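You operate a simulated robot arm through the tools that you are given. There is no shell and no other tool. Be economical: measure what you need, move in short steps, check, and stop when the job is done.

You are at the controls of a simulated robot arm. One attempt, no reset.

Task
Lift the cap out of the bath and blow it dry in the small white holder.
Fine: shut the green valve again, put the lid back on, leave the other caps.

Only the result counts: the job must be done as asked and must still hold three seconds after the hand-in. Knocking over, shifting, dropping, spilling or breaking anything else fails it. A push-on lid holds only when it is set on centred and level and pressed home; a screw cap is set on level and turned clockwise until tight.

Robot
A 7-joint arm with a two-finger parallel gripper, fixed in place. Base frame: the origin is at the foot of the arm, x ahead of it, y to its left, z up; the work surface is at about z = 860. Units: mm, degrees, N and s.
With the tool pointing down near the work surface it reaches from about 240 to 680 mm from the base axis. Its first joint turns from -66.0 to 66.0 degrees. Payload 2.4 kg.
The TCP is the grasp point between the finger pads, 30 mm short of the fingertips. In the tool frame z runs along the fingers and y along their closing line. Largest opening 94 mm; finger width 28, thickness 10; the body of the gripper, 50 by 96 mm, starts 55 mm behind the TCP.
Orientation is that of the tool frame in the base frame, as [roll, pitch, yaw] about the fixed x, y, z axes, in that order (R = Rz(yaw) Ry(pitch) Rx(roll)). With the fingers straight down and closing along the base's y, the tool's x points along the base's -x, its y along +y and its z along -z.

Tools
- The arm moves only by the tool move_arm. Its argument "commands" is a list of rows, each a list of 3 entries, a list of its own where there are three numbers: the shift along the base's x, y, z in mm, then the turn, a rotation vector about the base's x, y, z in degrees, then the closure in counts, from 0 (fully open) to 255 (shut). In form: [[[x, y, z], [ax, ay, az], hand], ...]. A call has 1 to 20 rows; each row shifts and turns the commanded pose from where the row before left it. Rows are played at 5 a second. More than 50 mm and 8.6 degrees between two rows, or a gripper value outside its range, and nothing of the call is played. A pose out of reach is approached as far as the arm can. The call stops where the force on the tool passes 60 N (or 10 N more than at its start, if that is more) or the arm is blocked; 0.2 s more then pass. The fingers move at their own pace (about 153 mm/s each) and stop on an object; they squeeze with about 37 N. The grip force told is the motor's: it shows also when the fingers shut on nothing. Time passes only in rows, and 0.2 s behind the last, so rows that do not move let the fingers close. It gives the time, the measured TCP pose, the force on the tool (base axes), the opening and the grip force at its end, in the units of the frame above (readings bear some noise).
- Cameras (640 x 400 px; columns grow to the right, rows downward): "scene" is fixed at [49, 481.9, 1444.5]; the picture's right is [-0.63, -0.78, 0.00], its down [-0.44, 0.35, -0.83] and it looks along [0.64, -0.52, -0.56] (base axes); focal length 347 px, centre (320, 200). "wrist" rides on the gripper at [76, 14, -103] in the tool frame; the picture's right is [-0.18, 0.98, 0.00], its down [-0.75, -0.14, -0.64] and it looks along [-0.63, -0.12, 0.77] (tool axes); focal length 243 px, centre (320, 200). There is no depth. A picture from a camera that has moved, and an enlarged one, comes with that camera's place and axes in the base frame and with its lens.
- snapshot(camera): a new picture of that camera. It takes no simulated time.
- zoom(camera, box): a new picture of the part [left, top, right, bottom] of that camera's present view, enlarged. It takes no simulated time.
- hand_in(): hands the job in; it is judged then, once.

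Work in short steps. Places have to be worked out from the pictures, the camera data and where the tool is seen: move nearer, look again, correct. Check each grasp and each placing, and mend what went wrong. You have 120 turns and 68 pictures in all, those below and enlarged ones among them. Open the gripper and draw the arm clear of the work before you hand the job in, unless the task says otherwise; then end with one line.

The tools are called by a JSON object that holds its "name" and its "arguments". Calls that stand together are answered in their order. move_arm: Moves the arm, as the interface text tells. Its arguments: {"type":"object","properties":{"commands":{"type":"array"}},"required":["commands"]} The other tools are called the same way: snapshot (camera) takes a picture; zoom (camera, box) takes an enlarged picture of a part of a camera's view; hand_in () hands the job in.

At the start:

```text
t: 0.0
ee_pos: [404.0, 4.4, 1221.0]
tcp_rot: [180.0, 0.1, -180.0]
contact_force: [0.6, 0.4, -0.1]
gripper_width: 94.0
grip_force: 0.0
```

scene: 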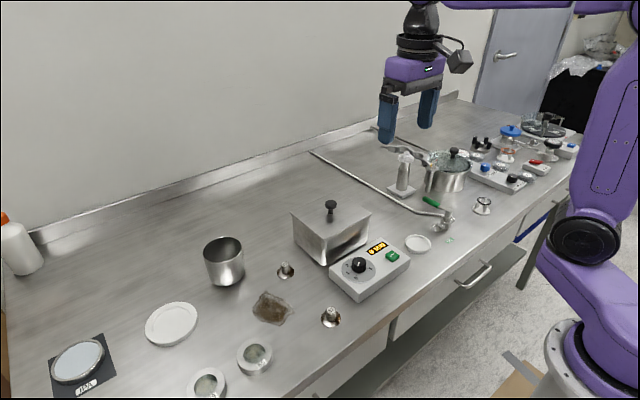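
wrist: 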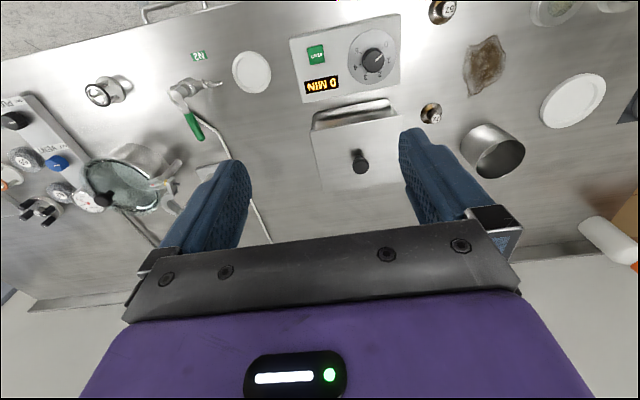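

I start by looking closer at the bath, the valve and the holder.

{"name": "zoom", "arguments": {"camera": "scene", "box": [370, 120, 530, 260]}}

{"name": "zoom", "arguments": {"camera": "scene", "box": [190, 180, 440, 336]}}

{"name": "zoom", "arguments": {"camera": "wrist", "box": [60, 40, 280, 250]}}

```text
2.86 times, centred on (450, 190) of scene
camera zoom: at [49.0, 481.9, 1444.5], right [-0.63, -0.78, 0.0], down [-0.44, 0.35, -0.83], along [0.64, -0.52, -0.56], focal length 991 px, centre (-51, 229)
```

zoom: 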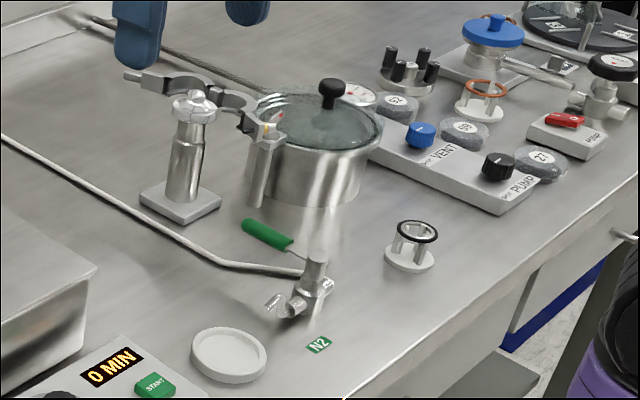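

```text
2.56 times, centred on (315, 258) of scene
camera zoom: at [49.0, 481.9, 1444.5], right [-0.63, -0.78, 0.0], down [-0.44, 0.35, -0.83], along [0.64, -0.52, -0.56], focal length 888 px, centre (333, 52)
```

zoom: 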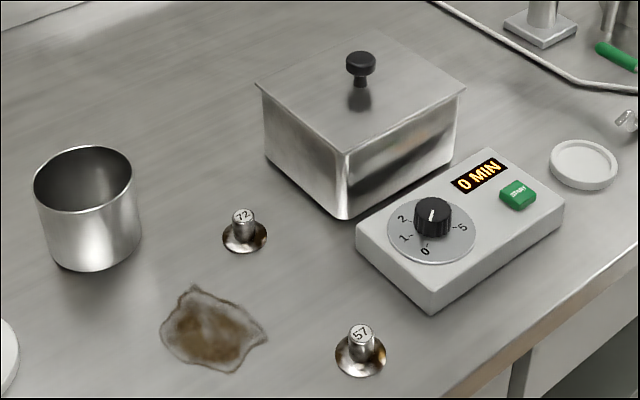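

```text
1.90 times, centred on (170, 145) of wrist
camera zoom: at [329.0, 18.4, 1321.9], right [0.18, 0.98, 0.0], down [0.75, -0.14, 0.64], along [0.63, -0.12, -0.77], focal length 462 px, centre (606, 305)
```

zoom: 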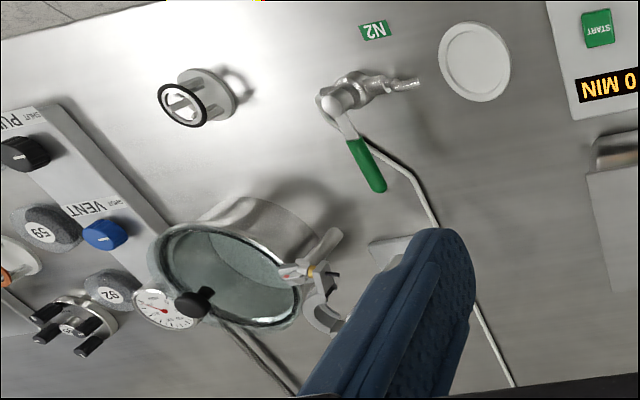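

The white dish in front of the N2 nozzle is at about (403,-117) and the bath's knob at about (546,45,972). I move nearer to the bath for a better view.

{"name": "move_arm", "arguments": {"commands": [[[25, 13, -40], [0, 0, 0], 0], [[25, 13, -40], [0, 0, 0], 0], [[26, 14, -41], [0, 0, 0], 0], [[0, 0, 0], [0, 0, 0], 0]]}}

{"name": "snapshot", "arguments": {"camera": "wrist"}}

{"name": "snapshot", "arguments": {"camera": "scene"}}

```text
refused: row 3 steps farther than a row can; nothing moved
```

```text
62 pictures are left
camera wrist: at [329.0, 18.4, 1321.9], right [0.18, 0.98, 0.0], down [0.75, -0.14, 0.64], along [0.63, -0.12, -0.77], focal length 243 px, centre (320, 200)
```

wrist: 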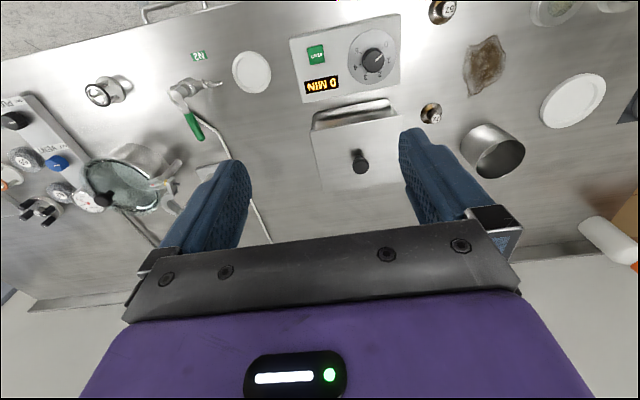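

```text
61 pictures are left
```

scene: 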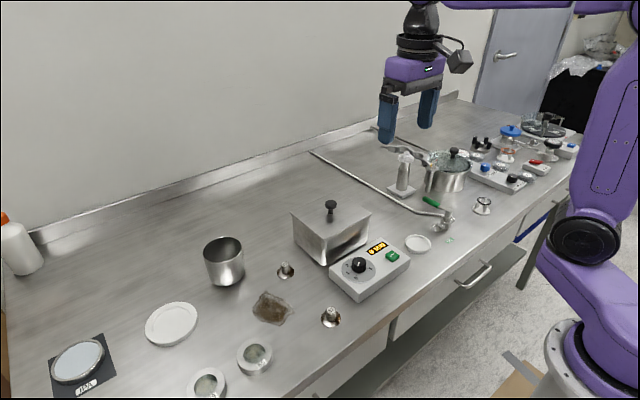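

That third row was just over 50 mm, so nothing moved. I repeat it with smaller rows.

{"name": "move_arm", "arguments": {"commands": [[[20, 10, -30], [0, 0, 0], 0], [[20, 10, -30], [0, 0, 0], 0], [[20, 10, -30], [0, 0, 0], 0], [[16, 10, -31], [0, 0, 0], 0], [[0, 0, 0], [0, 0, 0], 0]]}}

{"name": "snapshot", "arguments": {"camera": "wrist"}}

```text
t: 1.2
ee_pos: [479.6, 43.5, 1097.9]
tcp_rot: [-180.0, 0.0, -180.0]
contact_force: [-0.3, 0.3, -0.2]
gripper_width: 94.0
grip_force: 0.0
```

```text
60 pictures are left
camera wrist: at [405.4, 58.0, 1200.6], right [0.18, 0.98, 0.0], down [0.75, -0.14, 0.64], along [0.63, -0.12, -0.77], focal length 243 px, centre (320, 200)
```

wrist: 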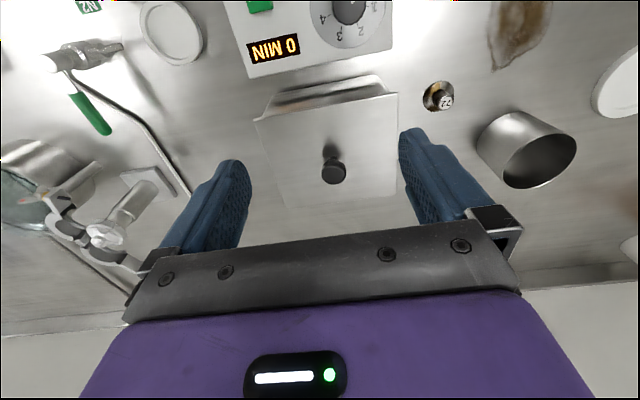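

The lid spans roughly x 499–625, y -38–123 at z≈923, with the knob head at about (553,43,976). I go above it and check the alignment.

{"name": "move_arm", "arguments": {"commands": [[[30, 0, -25], [0, 0, 0], 0], [[30, 0, -25], [0, 0, 0], 0], [[13, 0, -18], [0, 0, 0], 0], [[0, 0, 0], [0, 0, 0], 0]]}}

{"name": "snapshot", "arguments": {"camera": "wrist"}}

{"name": "zoom", "arguments": {"camera": "scene", "box": [260, 130, 420, 280]}}

```text
t: 2.2
ee_pos: [553.9, 45.7, 1031.3]
tcp_rot: [-180.0, 0.0, 179.9]
contact_force: [-0.7, 0.5, 0.6]
gripper_width: 94.0
grip_force: 0.0
```

```text
59 pictures are left
camera wrist: at [478.7, 58.9, 1132.6], right [0.18, 0.98, 0.0], down [0.75, -0.14, 0.64], along [0.63, -0.12, -0.77], focal length 243 px, centre (320, 200)
```

wrist: 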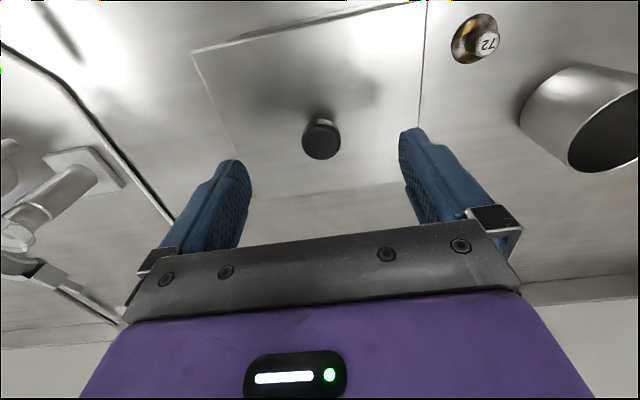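

```text
2.67 times, centred on (340, 205) of scene
camera zoom: at [49.0, 481.9, 1444.5], right [-0.63, -0.78, 0.0], down [-0.44, 0.35, -0.83], along [0.64, -0.52, -0.56], focal length 925 px, centre (267, 187)
```

zoom: 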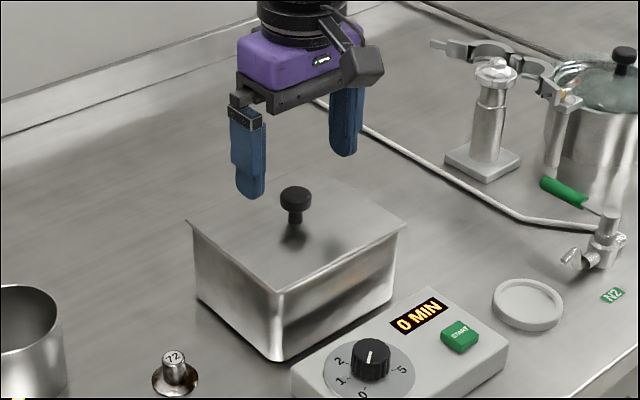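

The knob is centred between the fingers at (552,45). I go down to z≈973 and close.

{"name": "move_arm", "arguments": {"commands": [[[-2, 0, -20], [0, 0, 0], 0], [[0, 0, -20], [0, 0, 0], 0], [[0, 0, -16], [0, 0, 0], 0], [[0, 0, 0], [0, 0, 0], 0], [[0, 0, 0], [0, 0, 0], 255], [[0, 0, 0], [0, 0, 0], 255], [[0, 0, 0], [0, 0, 0], 255]]}}

{"name": "snapshot", "arguments": {"camera": "wrist"}}

```text
t: 3.2
ee_pos: [552.8, 43.3, 980.6]
tcp_rot: [-180.0, 0.4, 179.9]
contact_force: [-0.7, 0.6, 7.9]
gripper_width: 93.8
grip_force: 0.0
stopped in row 4: the force on the tool passed its limit (the readings are from after the stop); the commanded pose is now the measured one
```

```text
57 pictures are left
camera wrist: at [476.9, 58.3, 1081.9], right [0.18, 0.98, 0.0], down [0.75, -0.14, 0.65], along [0.64, -0.12, -0.76], focal length 243 px, centre (320, 200)
```

wrist: 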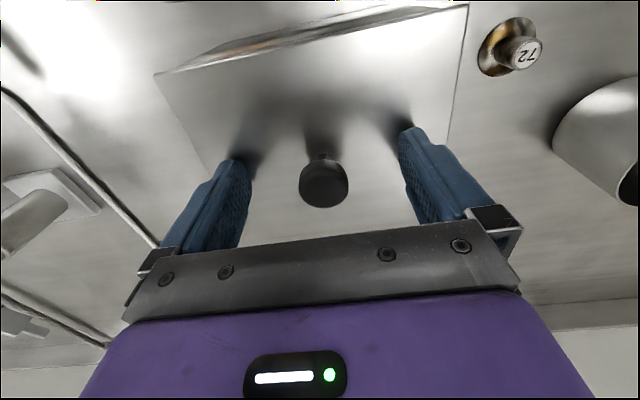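

The fingertips touched the lid, so its top is at z≈950. I rise 3 mm and close on the knob there.

{"name": "move_arm", "arguments": {"commands": [[[0, 0, 3], [0, 0, 0], 0], [[0, 0, 0], [0, 0, 0], 0], [[0, 0, 0], [0, 0, 0], 255], [[0, 0, 0], [0, 0, 0], 255], [[0, 0, 0], [0, 0, 0], 255], [[0, 0, 0], [0, 0, 0], 255]]}}

{"name": "snapshot", "arguments": {"camera": "wrist"}}

```text
t: 4.6
ee_pos: [551.4, 42.8, 982.6]
tcp_rot: [179.9, 0.2, 179.8]
contact_force: [1.1, -0.2, -0.1]
gripper_width: 26.7
grip_force: 36.8
```

```text
56 pictures are left
camera wrist: at [476.8, 58.2, 1084.1], right [0.19, 0.98, 0.0], down [0.75, -0.14, 0.65], along [0.63, -0.12, -0.76], focal length 243 px, centre (320, 200)
```

wrist: 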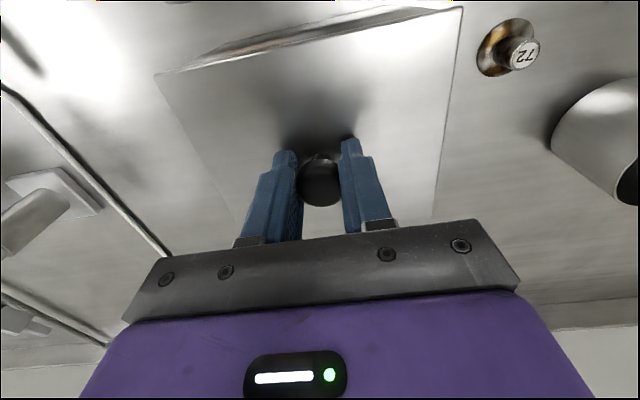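

The knob is gripped at 26.7 mm. I lift straight up and look.

{"name": "move_arm", "arguments": {"commands": [[[0, 0, 10], [0, 0, 0], 255], [[0, 0, 20], [0, 0, 0], 255], [[0, 0, 30], [0, 0, 0], 255], [[0, 0, 30], [0, 0, 0], 255], [[0, 0, 30], [0, 0, 0], 255], [[0, 0, 0], [0, 0, 0], 255]]}}

{"name": "snapshot", "arguments": {"camera": "scene"}}

{"name": "snapshot", "arguments": {"camera": "wrist"}}

```text
t: 6.0
ee_pos: [552.6, 42.3, 1102.0]
tcp_rot: [179.9, 0.3, 179.8]
contact_force: [0.0, -0.2, -2.0]
gripper_width: 26.5
grip_force: 37.1
```

```text
55 pictures are left
```

scene: 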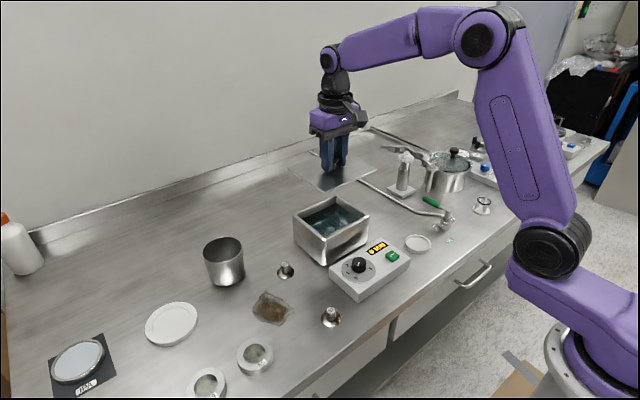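

```text
54 pictures are left
camera wrist: at [476.9, 57.0, 1204.1], right [0.18, 0.98, 0.0], down [0.75, -0.14, 0.65], along [0.63, -0.12, -0.76], focal length 243 px, centre (320, 200)
```

wrist: 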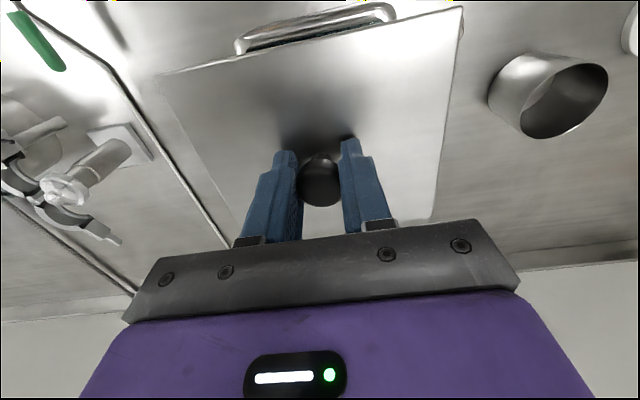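

The lid is off and level; the bath holds water. There's free table between bath and hose around (598,-120), so I carry the lid there.

{"name": "move_arm", "arguments": {"commands": [[[12, -40, 0], [0, 0, 0], 255], [[12, -40, 0], [0, 0, 0], 255], [[12, -40, 0], [0, 0, 0], 255], [[10, -42, 0], [0, 0, 0], 255], [[0, 0, -40], [0, 0, 0], 255], [[0, 0, -40], [0, 0, 0], 255], [[0, 0, -40], [0, 0, 0], 255], [[0, 0, -30], [0, 0, 0], 255], [[0, 0, 0], [0, 0, 0], 255]]}}

{"name": "snapshot", "arguments": {"camera": "wrist"}}

{"name": "snapshot", "arguments": {"camera": "scene"}}

```text
t: 8.0
ee_pos: [598.4, -119.1, 952.1]
tcp_rot: [180.0, 0.3, 179.9]
contact_force: [-0.8, -0.1, -1.2]
gripper_width: 26.4
grip_force: 37.2
```

```text
53 pictures are left
camera wrist: at [522.5, -104.0, 1053.6], right [0.19, 0.98, 0.0], down [0.75, -0.14, 0.65], along [0.64, -0.12, -0.76], focal length 243 px, centre (320, 200)
```

wrist: 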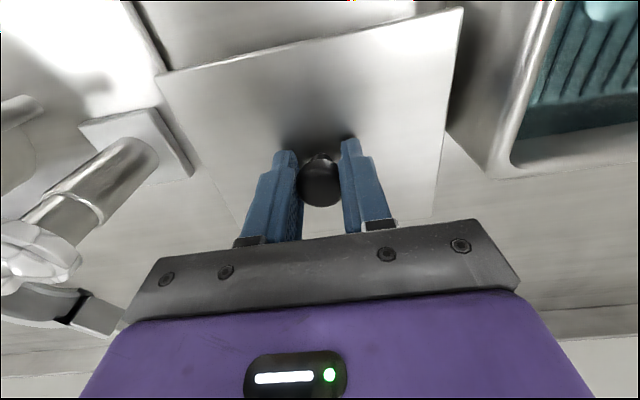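

```text
52 pictures are left
```

scene: 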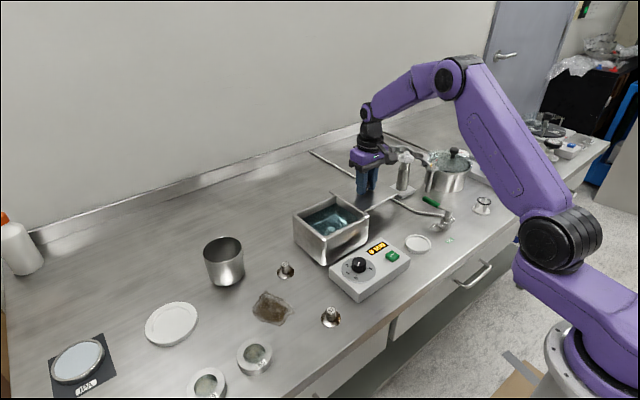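

The lid clears bath and hose. I lower in steps until it touches the table.

{"name": "move_arm", "arguments": {"commands": [[[0, 3, -25], [0, 0, 0], 255], [[0, 0, -15], [0, 0, 0], 255], [[0, 0, -5], [0, 0, 0], 255], [[0, 0, -3], [0, 0, 0], 255], [[0, 0, -3], [0, 0, 0], 255], [[0, 0, 0], [0, 0, 0], 255]]}}

{"name": "zoom", "arguments": {"camera": "scene", "box": [320, 130, 480, 260]}}

```text
t: 9.4
ee_pos: [597.6, -115.4, 901.0]
tcp_rot: [179.9, 0.3, 179.9]
contact_force: [-0.5, 0.7, -1.1]
gripper_width: 26.9
grip_force: 37.4
```

```text
3.08 times, centred on (400, 195) of scene
camera zoom: at [49.0, 481.9, 1444.5], right [-0.63, -0.78, 0.0], down [-0.44, 0.35, -0.83], along [0.64, -0.52, -0.56], focal length 1067 px, centre (74, 215)
```

zoom: 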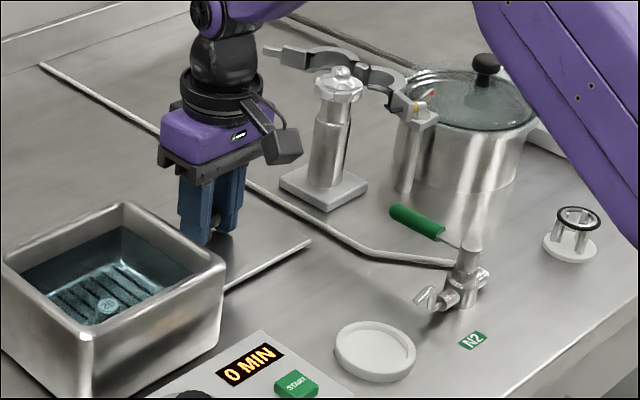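

No contact yet at 901; continuing with small steps.

{"name": "move_arm", "arguments": {"commands": [[[0, 0, -2], [0, 0, 0], 255], [[0, 0, -2], [0, 0, 0], 255], [[0, 0, -2], [0, 0, 0], 255], [[0, 0, -2], [0, 0, 0], 255], [[0, 0, 0], [0, 0, 0], 255]]}}

```text
t: 10.6
ee_pos: [599.2, -116.2, 894.3]
tcp_rot: [-179.9, 0.5, -179.9]
contact_force: [-7.2, 3.1, 31.9]
gripper_width: 26.8
grip_force: 37.0
```

The lid rests on the table (32 N). I ease up 1 mm, open, and rise.

{"name": "move_arm", "arguments": {"commands": [[[0, 0, 1], [0, 0, 0], 255], [[0, 0, 0], [0, 0, 0], 120], [[0, 0, 0], [0, 0, 0], 0], [[0, 0, 2], [0, 0, 0], 0], [[0, 0, 40], [0, 0, 0], 0], [[0, 0, 40], [0, 0, 0], 0], [[0, 0, 40], [0, 0, 0], 0], [[0, 0, 40], [0, 0, 0], 0], [[0, 0, 0], [0, 0, 0], 0]]}}

{"name": "snapshot", "arguments": {"camera": "wrist"}}

{"name": "zoom", "arguments": {"camera": "scene", "box": [280, 170, 390, 270]}}

```text
t: 12.6
ee_pos: [597.0, -116.4, 1057.8]
tcp_rot: [179.9, 0.3, 179.8]
contact_force: [-0.5, -0.7, 0.5]
gripper_width: 93.8
grip_force: 0.1
```

```text
50 pictures are left
camera wrist: at [522.3, -100.4, 1159.9], right [0.19, 0.98, 0.0], down [0.75, -0.14, 0.65], along [0.63, -0.12, -0.76], focal length 243 px, centre (320, 200)
```

wrist: 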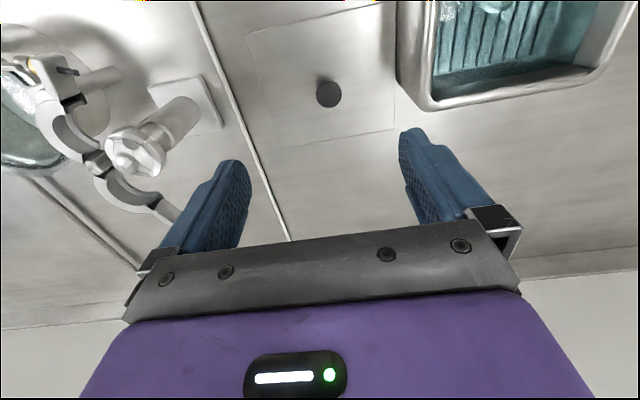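

```text
4.00 times, centred on (335, 220) of scene
camera zoom: at [49.0, 481.9, 1444.5], right [-0.63, -0.78, 0.0], down [-0.44, 0.35, -0.83], along [0.64, -0.52, -0.56], focal length 1387 px, centre (260, 120)
```

zoom: 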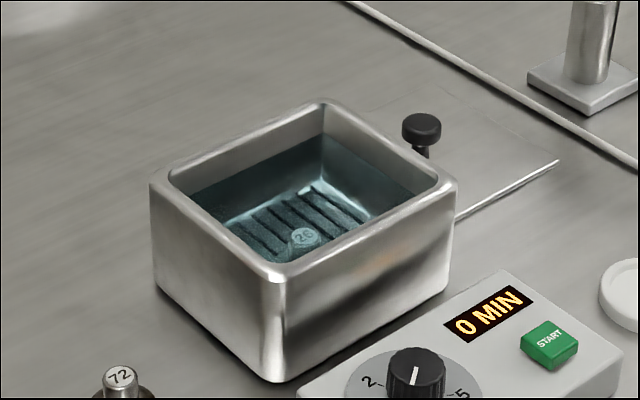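

The lid lies flat on the table. Now I move above the bath to look down at cap "26".

{"name": "move_arm", "arguments": {"commands": [[[-8, 40, 0], [0, 0, 0], 0], [[-8, 40, 0], [0, 0, 0], 0], [[-8, 40, 0], [0, 0, 0], 0], [[-8, 36, 0], [0, 0, 0], 0], [[0, 0, 0], [0, 0, 0], 0]]}}

{"name": "snapshot", "arguments": {"camera": "wrist"}}

```text
t: 13.8
ee_pos: [566.1, 41.3, 1056.7]
tcp_rot: [180.0, 0.3, 179.9]
contact_force: [-0.1, -0.4, 0.1]
gripper_width: 94.2
grip_force: 0.0
```

```text
48 pictures are left
camera wrist: at [490.4, 55.6, 1158.5], right [0.19, 0.98, 0.0], down [0.75, -0.14, 0.65], along [0.63, -0.12, -0.76], focal length 243 px, centre (320, 200)
```

wrist: 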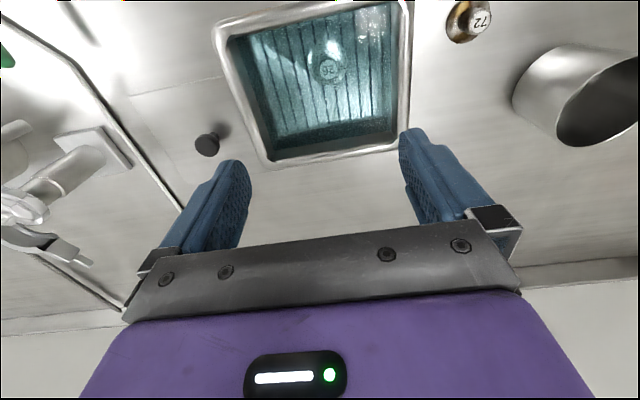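

{"name": "zoom", "arguments": {"camera": "wrist", "box": [210, 0, 500, 180]}}

{"name": "zoom", "arguments": {"camera": "scene", "box": [310, 200, 360, 240]}}

```text
2.21 times, centred on (355, 90) of wrist
camera zoom: at [490.4, 55.6, 1158.5], right [0.19, 0.98, 0.0], down [0.75, -0.14, 0.65], along [0.63, -0.12, -0.76], focal length 535 px, centre (243, 443)
```

zoom: 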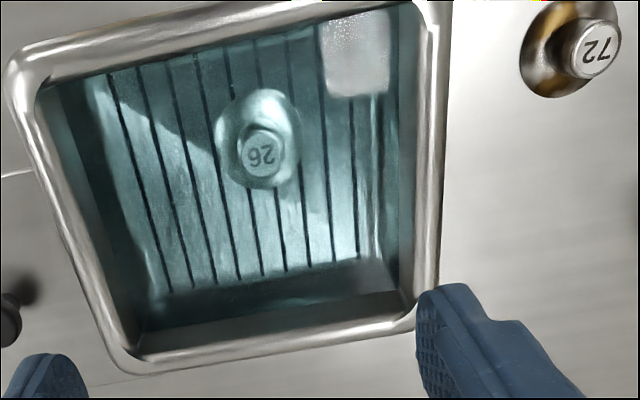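

```text
10.00 times, centred on (335, 220) of scene
camera zoom: at [49.0, 481.9, 1444.5], right [-0.63, -0.78, 0.0], down [-0.44, 0.35, -0.83], along [0.64, -0.52, -0.56], focal length 3468 px, centre (170, 0)
```

zoom: 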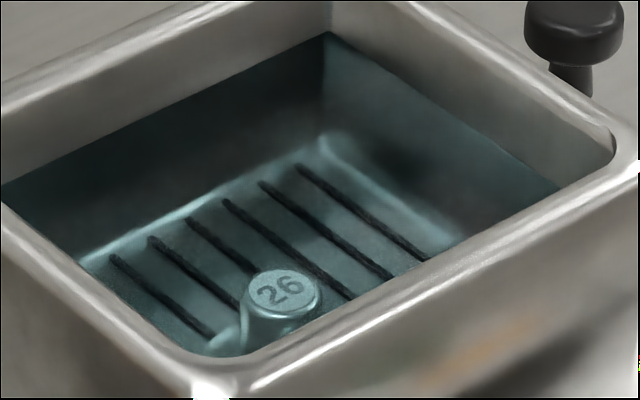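

Intersection of the two views puts cap 26's top near (544,50), z≈905–915, underwater. I centre above and go lower for a sharper look.

{"name": "move_arm", "arguments": {"commands": [[[-11, 4, -25], [0, 0, 0], 0], [[-11, 4, -25], [0, 0, 0], 0], [[0, 0, 0], [0, 0, 0], 0]]}}

{"name": "zoom", "arguments": {"camera": "wrist", "box": [170, 20, 470, 220]}}

```text
t: 14.6
ee_pos: [545.0, 48.2, 1006.9]
tcp_rot: [179.9, 0.3, 179.9]
contact_force: [0.2, 0.1, -0.1]
gripper_width: 94.2
grip_force: 0.0
```

```text
2.00 times, centred on (320, 120) of wrist
camera zoom: at [468.2, 63.4, 1108.6], right [0.19, 0.98, 0.0], down [0.75, -0.14, 0.65], along [0.64, -0.12, -0.76], focal length 485 px, centre (320, 360)
```

zoom: 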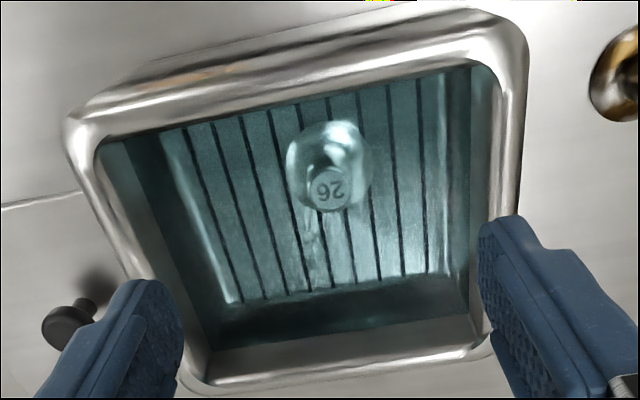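

Cap centre is at about (541,53). With fully open fingers I'd hit the right wall, so I set ~60 mm opening, align, and go down partway to judge height.

{"name": "move_arm", "arguments": {"commands": [[[-4, 4, 0], [0, 0, 0], 92], [[0, 0, 0], [0, 0, 0], 92], [[0, 0, -20], [0, 0, 0], 92], [[0, 0, -20], [0, 0, 0], 92], [[0, 0, -18], [0, 0, 0], 92], [[0, 0, 0], [0, 0, 0], 92]]}}

{"name": "zoom", "arguments": {"camera": "wrist", "box": [170, 20, 470, 220]}}

{"name": "zoom", "arguments": {"camera": "scene", "box": [300, 190, 370, 246]}}

```text
t: 16.0
ee_pos: [541.1, 52.8, 947.7]
tcp_rot: [-180.0, 0.3, 180.0]
contact_force: [-0.9, -0.1, 0.3]
gripper_width: 60.0
grip_force: 0.1
```

```text
2.00 times, centred on (320, 120) of wrist
camera zoom: at [464.3, 66.7, 1049.8], right [0.19, 0.98, 0.0], down [0.75, -0.14, 0.65], along [0.63, -0.12, -0.76], focal length 485 px, centre (320, 360)
```

zoom: 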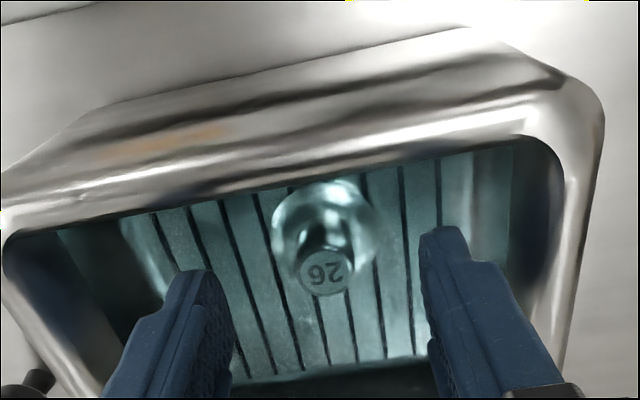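

```text
7.14 times, centred on (335, 218) of scene
camera zoom: at [49.0, 481.9, 1444.5], right [-0.63, -0.78, 0.0], down [-0.44, 0.35, -0.83], along [0.64, -0.52, -0.56], focal length 2477 px, centre (213, 71)
```

zoom: 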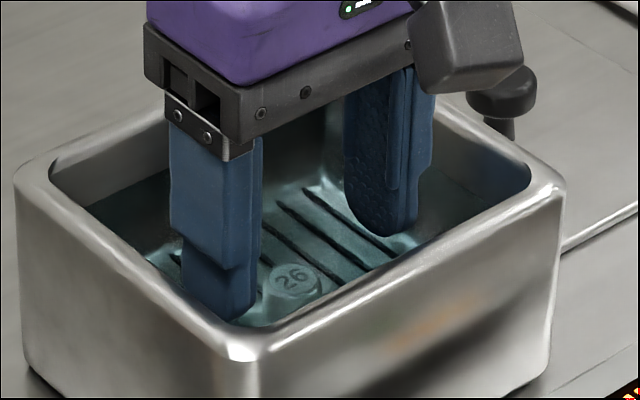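

Apparent cap top is at (543,53,~912). I lower 21 mm and check before closing.

{"name": "move_arm", "arguments": {"commands": [[[2, 0, -12], [0, 0, 0], 92], [[0, 0, -9], [0, 0, 0], 92], [[0, 0, 0], [0, 0, 0], 92]]}}

{"name": "zoom", "arguments": {"camera": "wrist", "box": [170, 60, 470, 260]}}

```text
t: 16.8
ee_pos: [542.0, 51.9, 925.4]
tcp_rot: [-180.0, 0.3, -180.0]
contact_force: [0.3, 0.0, -0.3]
gripper_width: 60.0
grip_force: 0.0
```

```text
2.00 times, centred on (320, 160) of wrist
camera zoom: at [466.8, 66.7, 1028.6], right [0.19, 0.98, 0.0], down [0.75, -0.14, 0.65], along [0.64, -0.12, -0.76], focal length 485 px, centre (320, 280)
```

zoom: 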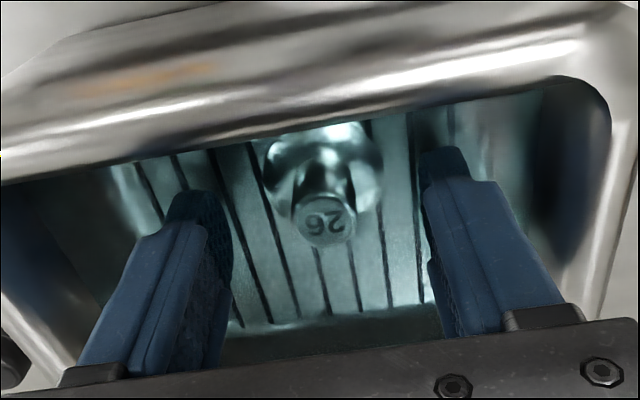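

Fingertips straddle the knob's lower half. I go 3 mm further and close.

{"name": "move_arm", "arguments": {"commands": [[[1, 1, -3], [0, 0, 0], 92], [[0, 0, 0], [0, 0, 0], 160], [[0, 0, 0], [0, 0, 0], 255], [[0, 0, 0], [0, 0, 0], 255], [[0, 0, 0], [0, 0, 0], 255]]}}

{"name": "zoom", "arguments": {"camera": "wrist", "box": [170, 60, 470, 260]}}

```text
t: 18.0
ee_pos: [543.5, 53.9, 923.9]
tcp_rot: [180.0, 0.3, 179.8]
contact_force: [0.0, 0.2, 0.2]
gripper_width: 18.3
grip_force: 37.1
```

```text
2.00 times, centred on (320, 160) of wrist
camera zoom: at [467.7, 68.1, 1026.0], right [0.19, 0.98, 0.0], down [0.75, -0.14, 0.65], along [0.64, -0.12, -0.76], focal length 485 px, centre (320, 280)
```

zoom: 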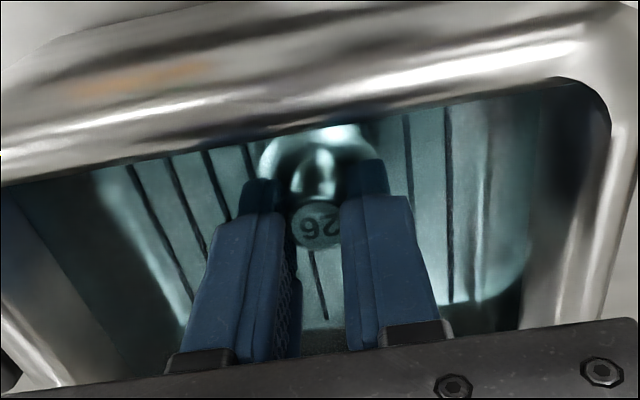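

The knob is gripped at 18.3 mm. I lift it straight up and let it drip over the bath.

{"name": "move_arm", "arguments": {"commands": [[[0, 0, 8], [0, 0, 0], 255], [[0, 0, 15], [0, 0, 0], 255], [[0, 0, 20], [0, 0, 0], 255], [[0, 0, 25], [0, 0, 0], 255], [[0, 0, 30], [0, 0, 0], 255], [[0, 0, 20], [0, 0, 0], 255], [[0, 0, 0], [0, 0, 0], 255], [[0, 0, 0], [0, 0, 0], 255], [[0, 0, 0], [0, 0, 0], 255], [[0, 0, 0], [0, 0, 0], 255], [[0, 0, 0], [0, 0, 0], 255], [[0, 0, 0], [0, 0, 0], 255]]}}

{"name": "snapshot", "arguments": {"camera": "wrist"}}

{"name": "zoom", "arguments": {"camera": "scene", "box": [290, 150, 390, 230]}}

```text
t: 20.6
ee_pos: [542.3, 54.9, 1043.2]
tcp_rot: [-180.0, 0.3, 180.0]
contact_force: [-0.6, 0.3, -0.5]
gripper_width: 18.3
grip_force: 36.6
```

```text
40 pictures are left
camera wrist: at [467.2, 68.6, 1144.3], right [0.19, 0.98, 0.0], down [0.75, -0.14, 0.65], along [0.63, -0.12, -0.76], focal length 243 px, centre (320, 200)
```

wrist: 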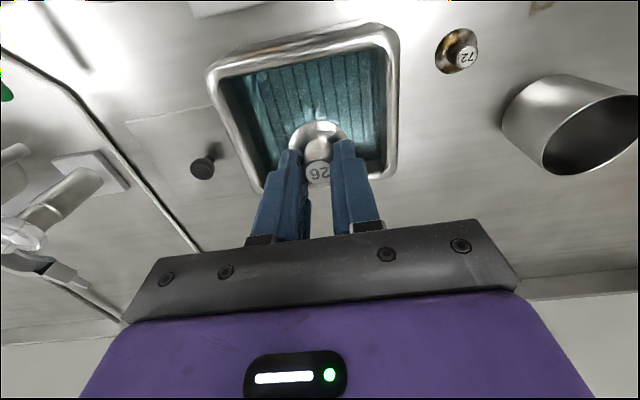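

```text
5.00 times, centred on (340, 190) of scene
camera zoom: at [49.0, 481.9, 1444.5], right [-0.63, -0.78, 0.0], down [-0.44, 0.35, -0.83], along [0.64, -0.52, -0.56], focal length 1734 px, centre (220, 250)
```

zoom: 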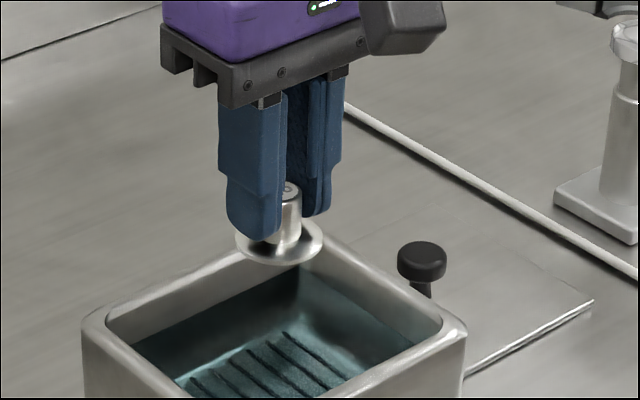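

The cap hangs level with a few mm below the fingertips. I move over toward the white dish by the nozzle and look closely at dish and valve.

{"name": "move_arm", "arguments": {"commands": [[[-20, -35, 0], [0, 0, 0], 255], [[-20, -35, 0], [0, 0, 0], 255], [[-25, -35, 0], [0, 0, 0], 255], [[-25, -35, -5], [0, 0, 0], 255], [[-25, -35, -10], [0, 0, 0], 255], [[0, 0, 0], [0, 0, 0], 255]]}}

{"name": "snapshot", "arguments": {"camera": "wrist"}}

{"name": "zoom", "arguments": {"camera": "scene", "box": [390, 180, 490, 260]}}

```text
t: 22.0
ee_pos: [429.4, -122.9, 1027.0]
tcp_rot: [-179.9, 0.3, 179.8]
contact_force: [0.3, -0.4, -0.2]
gripper_width: 18.4
grip_force: 37.2
```

```text
38 pictures are left
camera wrist: at [352.2, -107.3, 1128.8], right [0.19, 0.98, 0.0], down [0.75, -0.14, 0.65], along [0.64, -0.12, -0.76], focal length 243 px, centre (320, 200)
```

wrist: 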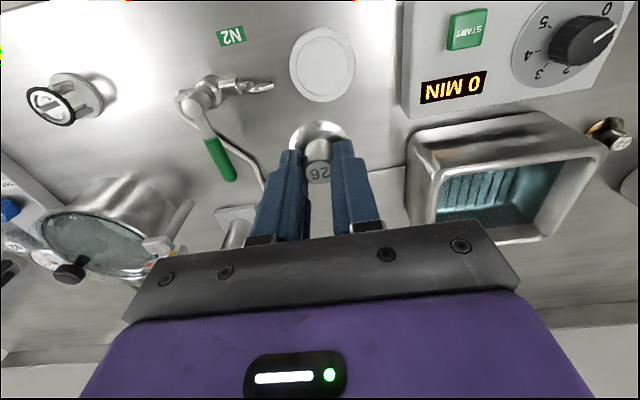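

```text
5.00 times, centred on (440, 220) of scene
camera zoom: at [49.0, 481.9, 1444.5], right [-0.63, -0.78, 0.0], down [-0.44, 0.35, -0.83], along [0.64, -0.52, -0.56], focal length 1734 px, centre (-280, 100)
```

zoom: 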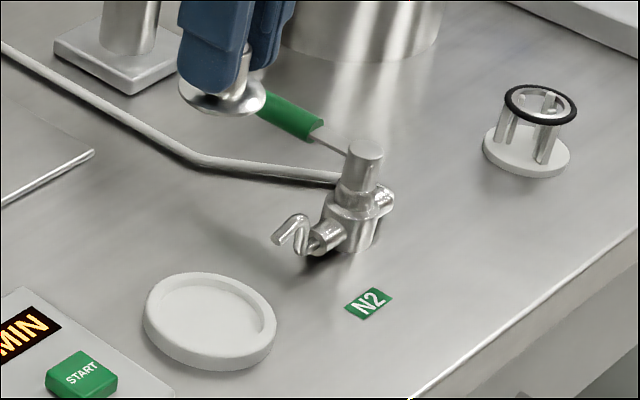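

The dish centre is at about (402,-118) and the nozzle tip at about (405,-177). I move over the dish and check.

{"name": "move_arm", "arguments": {"commands": [[[-14, 2, -35], [0, 0, 0], 255], [[-14, 2, -35], [0, 0, 0], 255], [[0, 0, -22], [0, 0, 0], 255], [[0, 0, 0], [0, 0, 0], 255]]}}

{"name": "zoom", "arguments": {"camera": "wrist", "box": [120, 40, 480, 240]}}

{"name": "zoom", "arguments": {"camera": "scene", "box": [380, 180, 480, 260]}}

```text
t: 23.0
ee_pos: [400.8, -117.2, 934.1]
tcp_rot: [-180.0, 0.2, 180.0]
contact_force: [0.4, -1.0, -0.9]
gripper_width: 18.3
grip_force: 36.5
```

```text
1.78 times, centred on (300, 140) of wrist
camera zoom: at [325.0, -102.5, 1036.5], right [0.19, 0.98, 0.0], down [0.75, -0.14, 0.65], along [0.63, -0.12, -0.76], focal length 431 px, centre (356, 307)
```

zoom: 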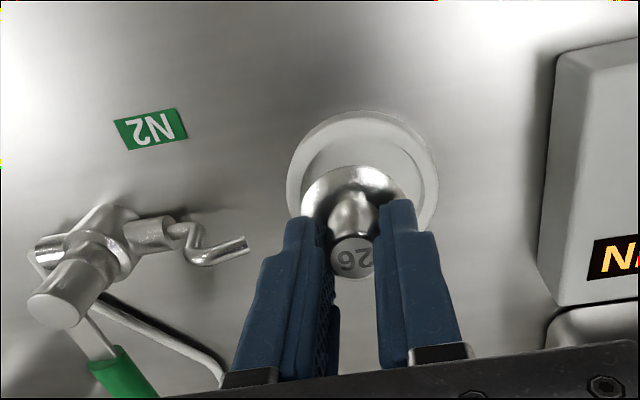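

```text
5.00 times, centred on (430, 220) of scene
camera zoom: at [49.0, 481.9, 1444.5], right [-0.63, -0.78, 0.0], down [-0.44, 0.35, -0.83], along [0.64, -0.52, -0.56], focal length 1734 px, centre (-230, 100)
```

zoom: 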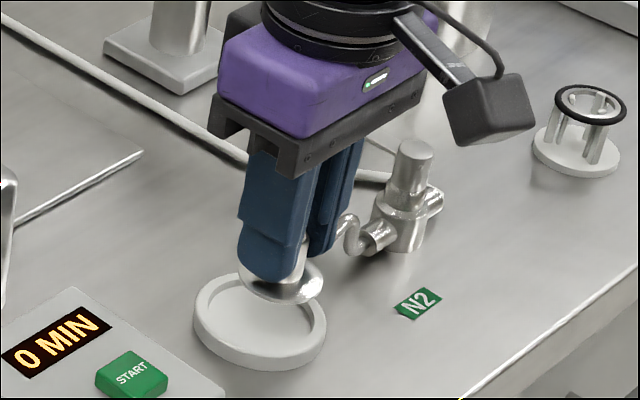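

Correcting for small view biases, the dish centre is about (404,-117). I shift 3 mm in x, lower to just above the rim, and look again.

{"name": "move_arm", "arguments": {"commands": [[[3, 0, -10], [0, 0, 0], 255], [[0, 0, -10], [0, 0, 0], 255], [[0, 0, 0], [0, 0, 0], 255]]}}

{"name": "zoom", "arguments": {"camera": "wrist", "box": [220, 60, 420, 200]}}

{"name": "zoom", "arguments": {"camera": "scene", "box": [390, 210, 450, 260]}}

```text
t: 23.8
ee_pos: [402.7, -116.8, 915.1]
tcp_rot: [-180.0, 0.3, 179.9]
contact_force: [-0.4, 0.4, -0.6]
gripper_width: 18.6
grip_force: 36.8
```

```text
2.86 times, centred on (320, 130) of wrist
camera zoom: at [327.6, -102.2, 1016.8], right [0.19, 0.98, 0.0], down [0.75, -0.14, 0.65], along [0.64, -0.12, -0.76], focal length 693 px, centre (320, 400)
```

zoom: 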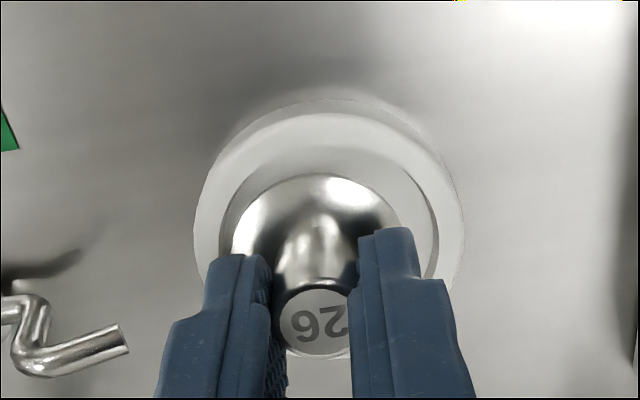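

```text
8.00 times, centred on (420, 235) of scene
camera zoom: at [49.0, 481.9, 1444.5], right [-0.63, -0.78, 0.0], down [-0.44, 0.35, -0.83], along [0.64, -0.52, -0.56], focal length 2774 px, centre (-480, -80)
```

zoom: 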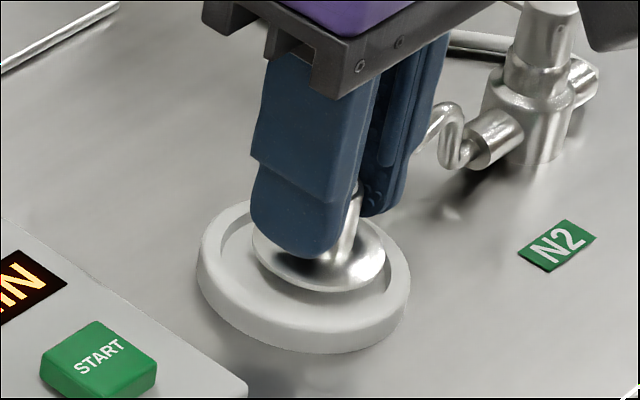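

Cap needs about +3 mm in y to be centred. I shift and lower in small steps to contact.

{"name": "move_arm", "arguments": {"commands": [[[1, 3, 0], [0, 0, 0], 255], [[0, 0, -4], [0, 0, 0], 255], [[0, 0, -3], [0, 0, 0], 255], [[0, 0, -2], [0, 0, 0], 255], [[0, 0, -2], [0, 0, 0], 255], [[0, 0, 0], [0, 0, 0], 255]]}}

```text
t: 25.2
ee_pos: [405.5, -114.1, 904.5]
tcp_rot: [180.0, 0.3, 179.9]
contact_force: [-4.1, 3.3, 33.6]
gripper_width: 18.3
grip_force: 36.4
```

Contact at 904.5. I check whether it's on the floor of the dish.

{"name": "zoom", "arguments": {"camera": "wrist", "box": [220, 60, 420, 200]}}

{"name": "zoom", "arguments": {"camera": "scene", "box": [390, 210, 450, 260]}}

```text
2.86 times, centred on (320, 130) of wrist
camera zoom: at [328.6, -99.6, 1006.5], right [0.18, 0.98, 0.0], down [0.75, -0.14, 0.65], along [0.64, -0.12, -0.76], focal length 693 px, centre (320, 400)
```

zoom: 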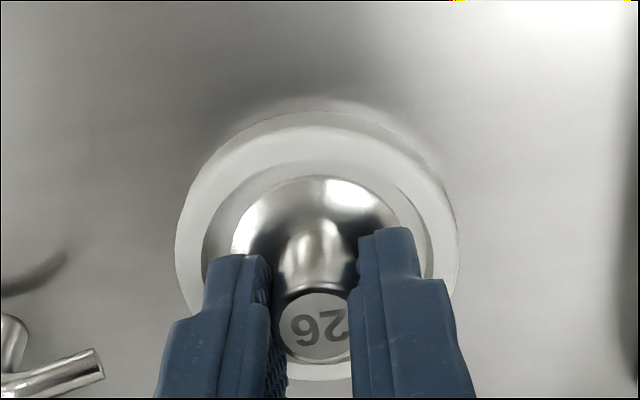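

```text
8.00 times, centred on (420, 235) of scene
camera zoom: at [48.5, 482.1, 1444.5], right [-0.63, -0.78, 0.0], down [-0.44, 0.35, -0.83], along [0.64, -0.52, -0.56], focal length 2774 px, centre (-480, -80)
```

zoom: 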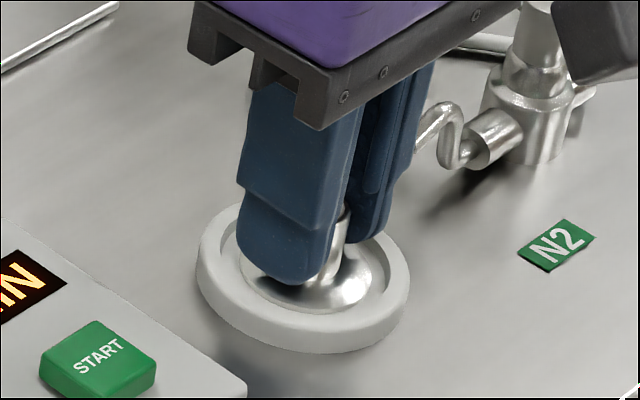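

The cap sits centred on the dish floor. I ease off, open modestly (nozzle is close), and rise.

{"name": "move_arm", "arguments": {"commands": [[[0, 0, 1], [0, 0, 0], 255], [[0, 0, 0], [0, 0, 0], 180], [[0, 0, 0], [0, 0, 0], 135], [[0, 0, 0], [0, 0, 0], 135], [[0, 0, 15], [0, 0, 0], 135], [[0, 0, 30], [0, 0, 0], 135], [[0, 0, 40], [0, 0, 0], 135], [[0, 0, 40], [0, 0, 0], 135], [[0, -30, 0], [0, 0, 0], 135], [[0, 0, 0], [0, 0, 0], 135]]}}

{"name": "snapshot", "arguments": {"camera": "wrist"}}

{"name": "zoom", "arguments": {"camera": "scene", "box": [390, 180, 490, 260]}}

```text
t: 27.4
ee_pos: [405.9, -144.9, 1029.8]
tcp_rot: [180.0, 0.3, 180.0]
contact_force: [0.4, -0.7, 0.2]
gripper_width: 44.1
grip_force: 0.2
```

```text
30 pictures are left
camera wrist: at [329.6, -130.5, 1133.0], right [0.19, 0.98, 0.0], down [0.75, -0.14, 0.65], along [0.63, -0.12, -0.76], focal length 243 px, centre (320, 200)
```

wrist: 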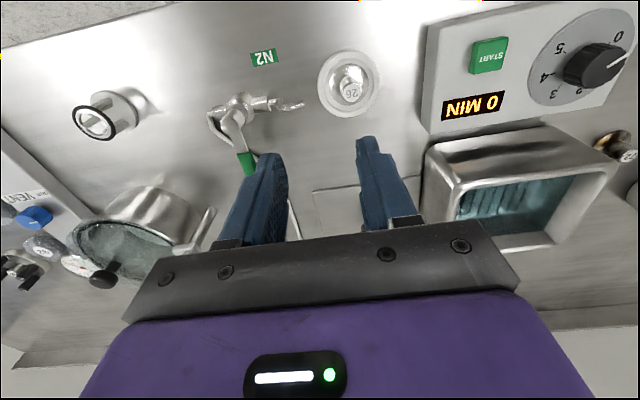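

```text
5.00 times, centred on (440, 220) of scene
camera zoom: at [49.0, 481.9, 1444.5], right [-0.63, -0.78, 0.0], down [-0.44, 0.35, -0.83], along [0.64, -0.52, -0.56], focal length 1734 px, centre (-280, 100)
```

zoom: 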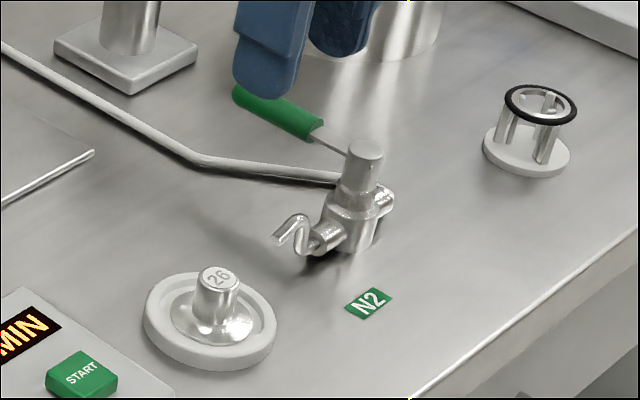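

Cap 26 is in the dish. The valve spindle is at about (400,-231), its lever pointing +x with the green grip around x 435–482, z≈913. I move above the grip.

{"name": "move_arm", "arguments": {"commands": [[[18, -29, -5], [0, 0, 0], 100], [[18, -29, -10], [0, 0, 0], 100], [[18, -28, -15], [0, 0, 0], 100], [[0, 0, 0], [0, 0, 0], 100]]}}

{"name": "snapshot", "arguments": {"camera": "wrist"}}

{"name": "zoom", "arguments": {"camera": "scene", "box": [370, 140, 490, 240]}}

```text
t: 28.4
ee_pos: [458.3, -231.6, 1001.3]
tcp_rot: [-180.0, 0.3, 179.9]
contact_force: [-0.5, -0.9, -0.6]
gripper_width: 57.3
grip_force: 0.1
```

```text
28 pictures are left
camera wrist: at [382.8, -216.1, 1102.9], right [0.19, 0.98, 0.0], down [0.75, -0.14, 0.65], along [0.63, -0.12, -0.76], focal length 243 px, centre (320, 200)
```

wrist: 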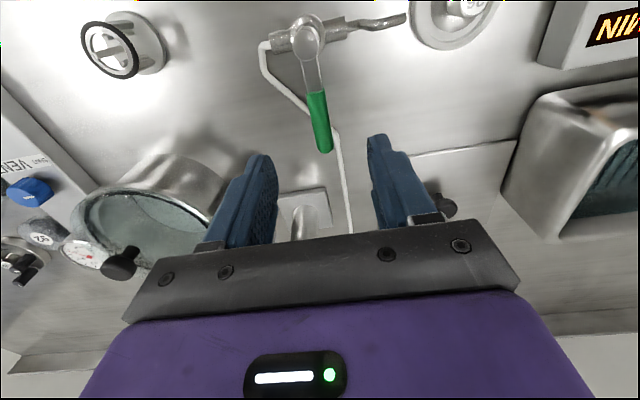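

```text
4.00 times, centred on (430, 190) of scene
camera zoom: at [49.0, 481.9, 1444.5], right [-0.63, -0.78, 0.0], down [-0.44, 0.35, -0.83], along [0.64, -0.52, -0.56], focal length 1387 px, centre (-120, 240)
```

zoom: 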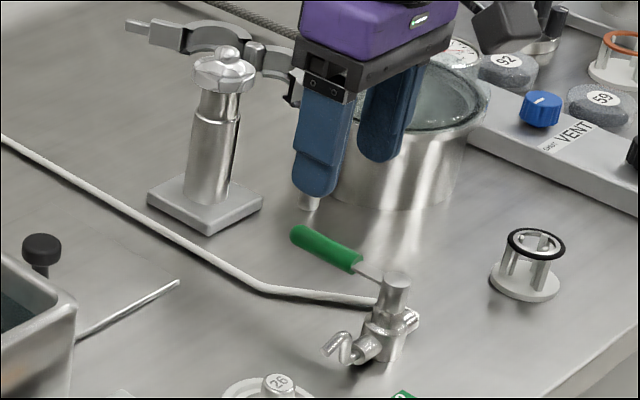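

The lever runs along +x at y≈-230. I descend around the grip and narrow the fingers to ~25 mm, without clamping.

{"name": "move_arm", "arguments": {"commands": [[[2, 1, -30], [0, 0, 0], 100], [[0, 0, -30], [0, 0, 0], 100], [[0, 0, -22], [0, 0, 0], 100], [[0, 0, 0], [0, 0, 0], 150], [[0, 0, 0], [0, 0, 0], 187], [[0, 0, 0], [0, 0, 0], 187]]}}

{"name": "snapshot", "arguments": {"camera": "wrist"}}

{"name": "zoom", "arguments": {"camera": "scene", "box": [390, 160, 490, 240]}}

```text
t: 29.8
ee_pos: [461.0, -229.6, 918.3]
tcp_rot: [-180.0, 0.4, 179.9]
contact_force: [0.0, -0.7, -0.2]
gripper_width: 24.8
grip_force: 0.0
```

```text
26 pictures are left
camera wrist: at [384.7, -214.7, 1020.3], right [0.19, 0.98, 0.0], down [0.75, -0.14, 0.65], along [0.63, -0.12, -0.76], focal length 243 px, centre (320, 200)
```

wrist: 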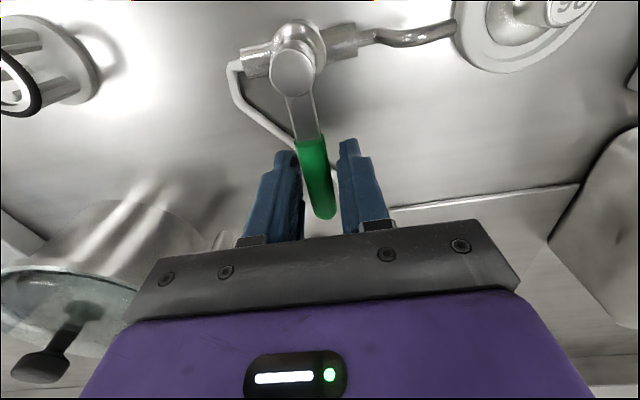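

```text
5.00 times, centred on (440, 200) of scene
camera zoom: at [49.0, 481.9, 1444.5], right [-0.63, -0.78, 0.0], down [-0.44, 0.35, -0.83], along [0.64, -0.52, -0.56], focal length 1734 px, centre (-280, 200)
```

zoom: 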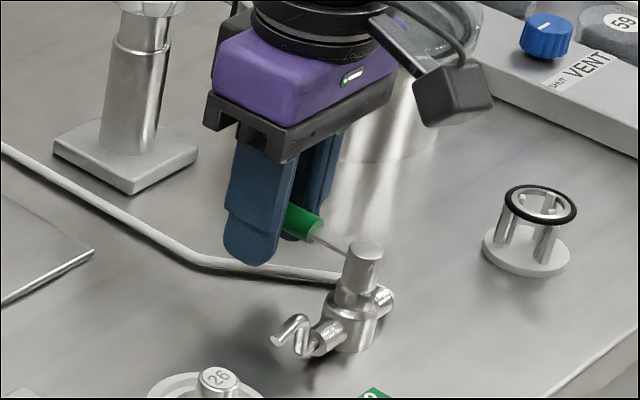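

Fingers straddle the grip. I try turning counter-clockwise (toward +y, in line with the nozzle) by 16° about the spindle and watch the force.

{"name": "move_arm", "arguments": {"commands": [[[-0.6, 8.2, 0], [0, 0, 8], 187], [[-1.7, 8.1, 0], [0, 0, 8], 187], [[0, 0, 0], [0, 0, 0], 187]]}}

{"name": "zoom", "arguments": {"camera": "wrist", "box": [160, 0, 480, 240]}}

```text
t: 30.6
ee_pos: [457.6, -218.9, 919.7]
tcp_rot: [-179.7, 0.7, -164.5]
contact_force: [-7.9, -34.2, 18.9]
gripper_width: 41.9
grip_force: 15.3
```

```text
1.67 times, centred on (320, 120) of wrist
camera zoom: at [379.8, -225.3, 1020.9], right [-0.08, 1.0, 0.0], down [0.76, 0.07, 0.65], along [0.65, 0.05, -0.76], focal length 404 px, centre (320, 333)
```

zoom: 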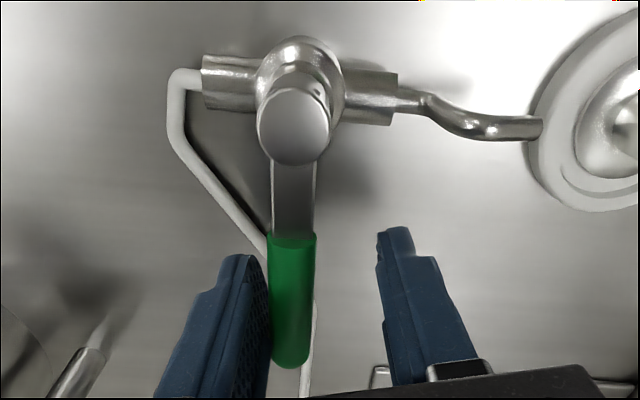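

The lever didn't move and resists with ~34 N, so that side looks like a stop. I return and try clockwise (toward -y).

{"name": "move_arm", "arguments": {"commands": [[[1.7, -8.1, 0], [0, 0, -8], 187], [[0.6, -8.2, 0], [0, 0, -8], 187], [[-0.6, -8.2, 0], [0, 0, -8], 187], [[-1.7, -8.1, 0], [0, 0, -8], 187], [[0, 0, 0], [0, 0, 0], 187]]}}

{"name": "zoom", "arguments": {"camera": "wrist", "box": [160, 0, 480, 240]}}

```text
t: 31.8
ee_pos: [457.5, -244.4, 917.5]
tcp_rot: [179.8, 0.1, 164.0]
contact_force: [0.7, 0.6, 0.6]
gripper_width: 25.5
grip_force: 0.6
```

```text
1.67 times, centred on (320, 120) of wrist
camera zoom: at [389.2, -209.8, 1020.0], right [0.45, 0.89, 0.0], down [0.68, -0.34, 0.64], along [0.58, -0.29, -0.76], focal length 404 px, centre (320, 333)
```

zoom: 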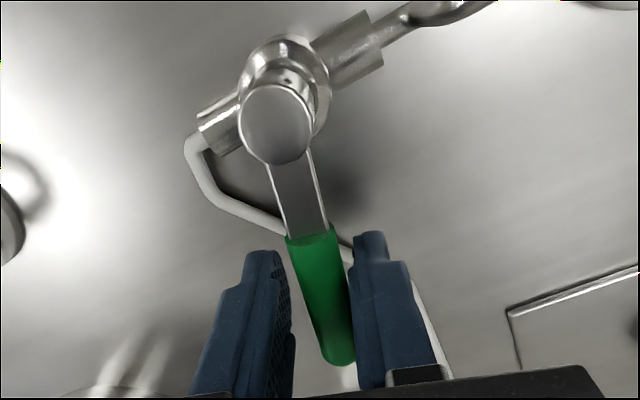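

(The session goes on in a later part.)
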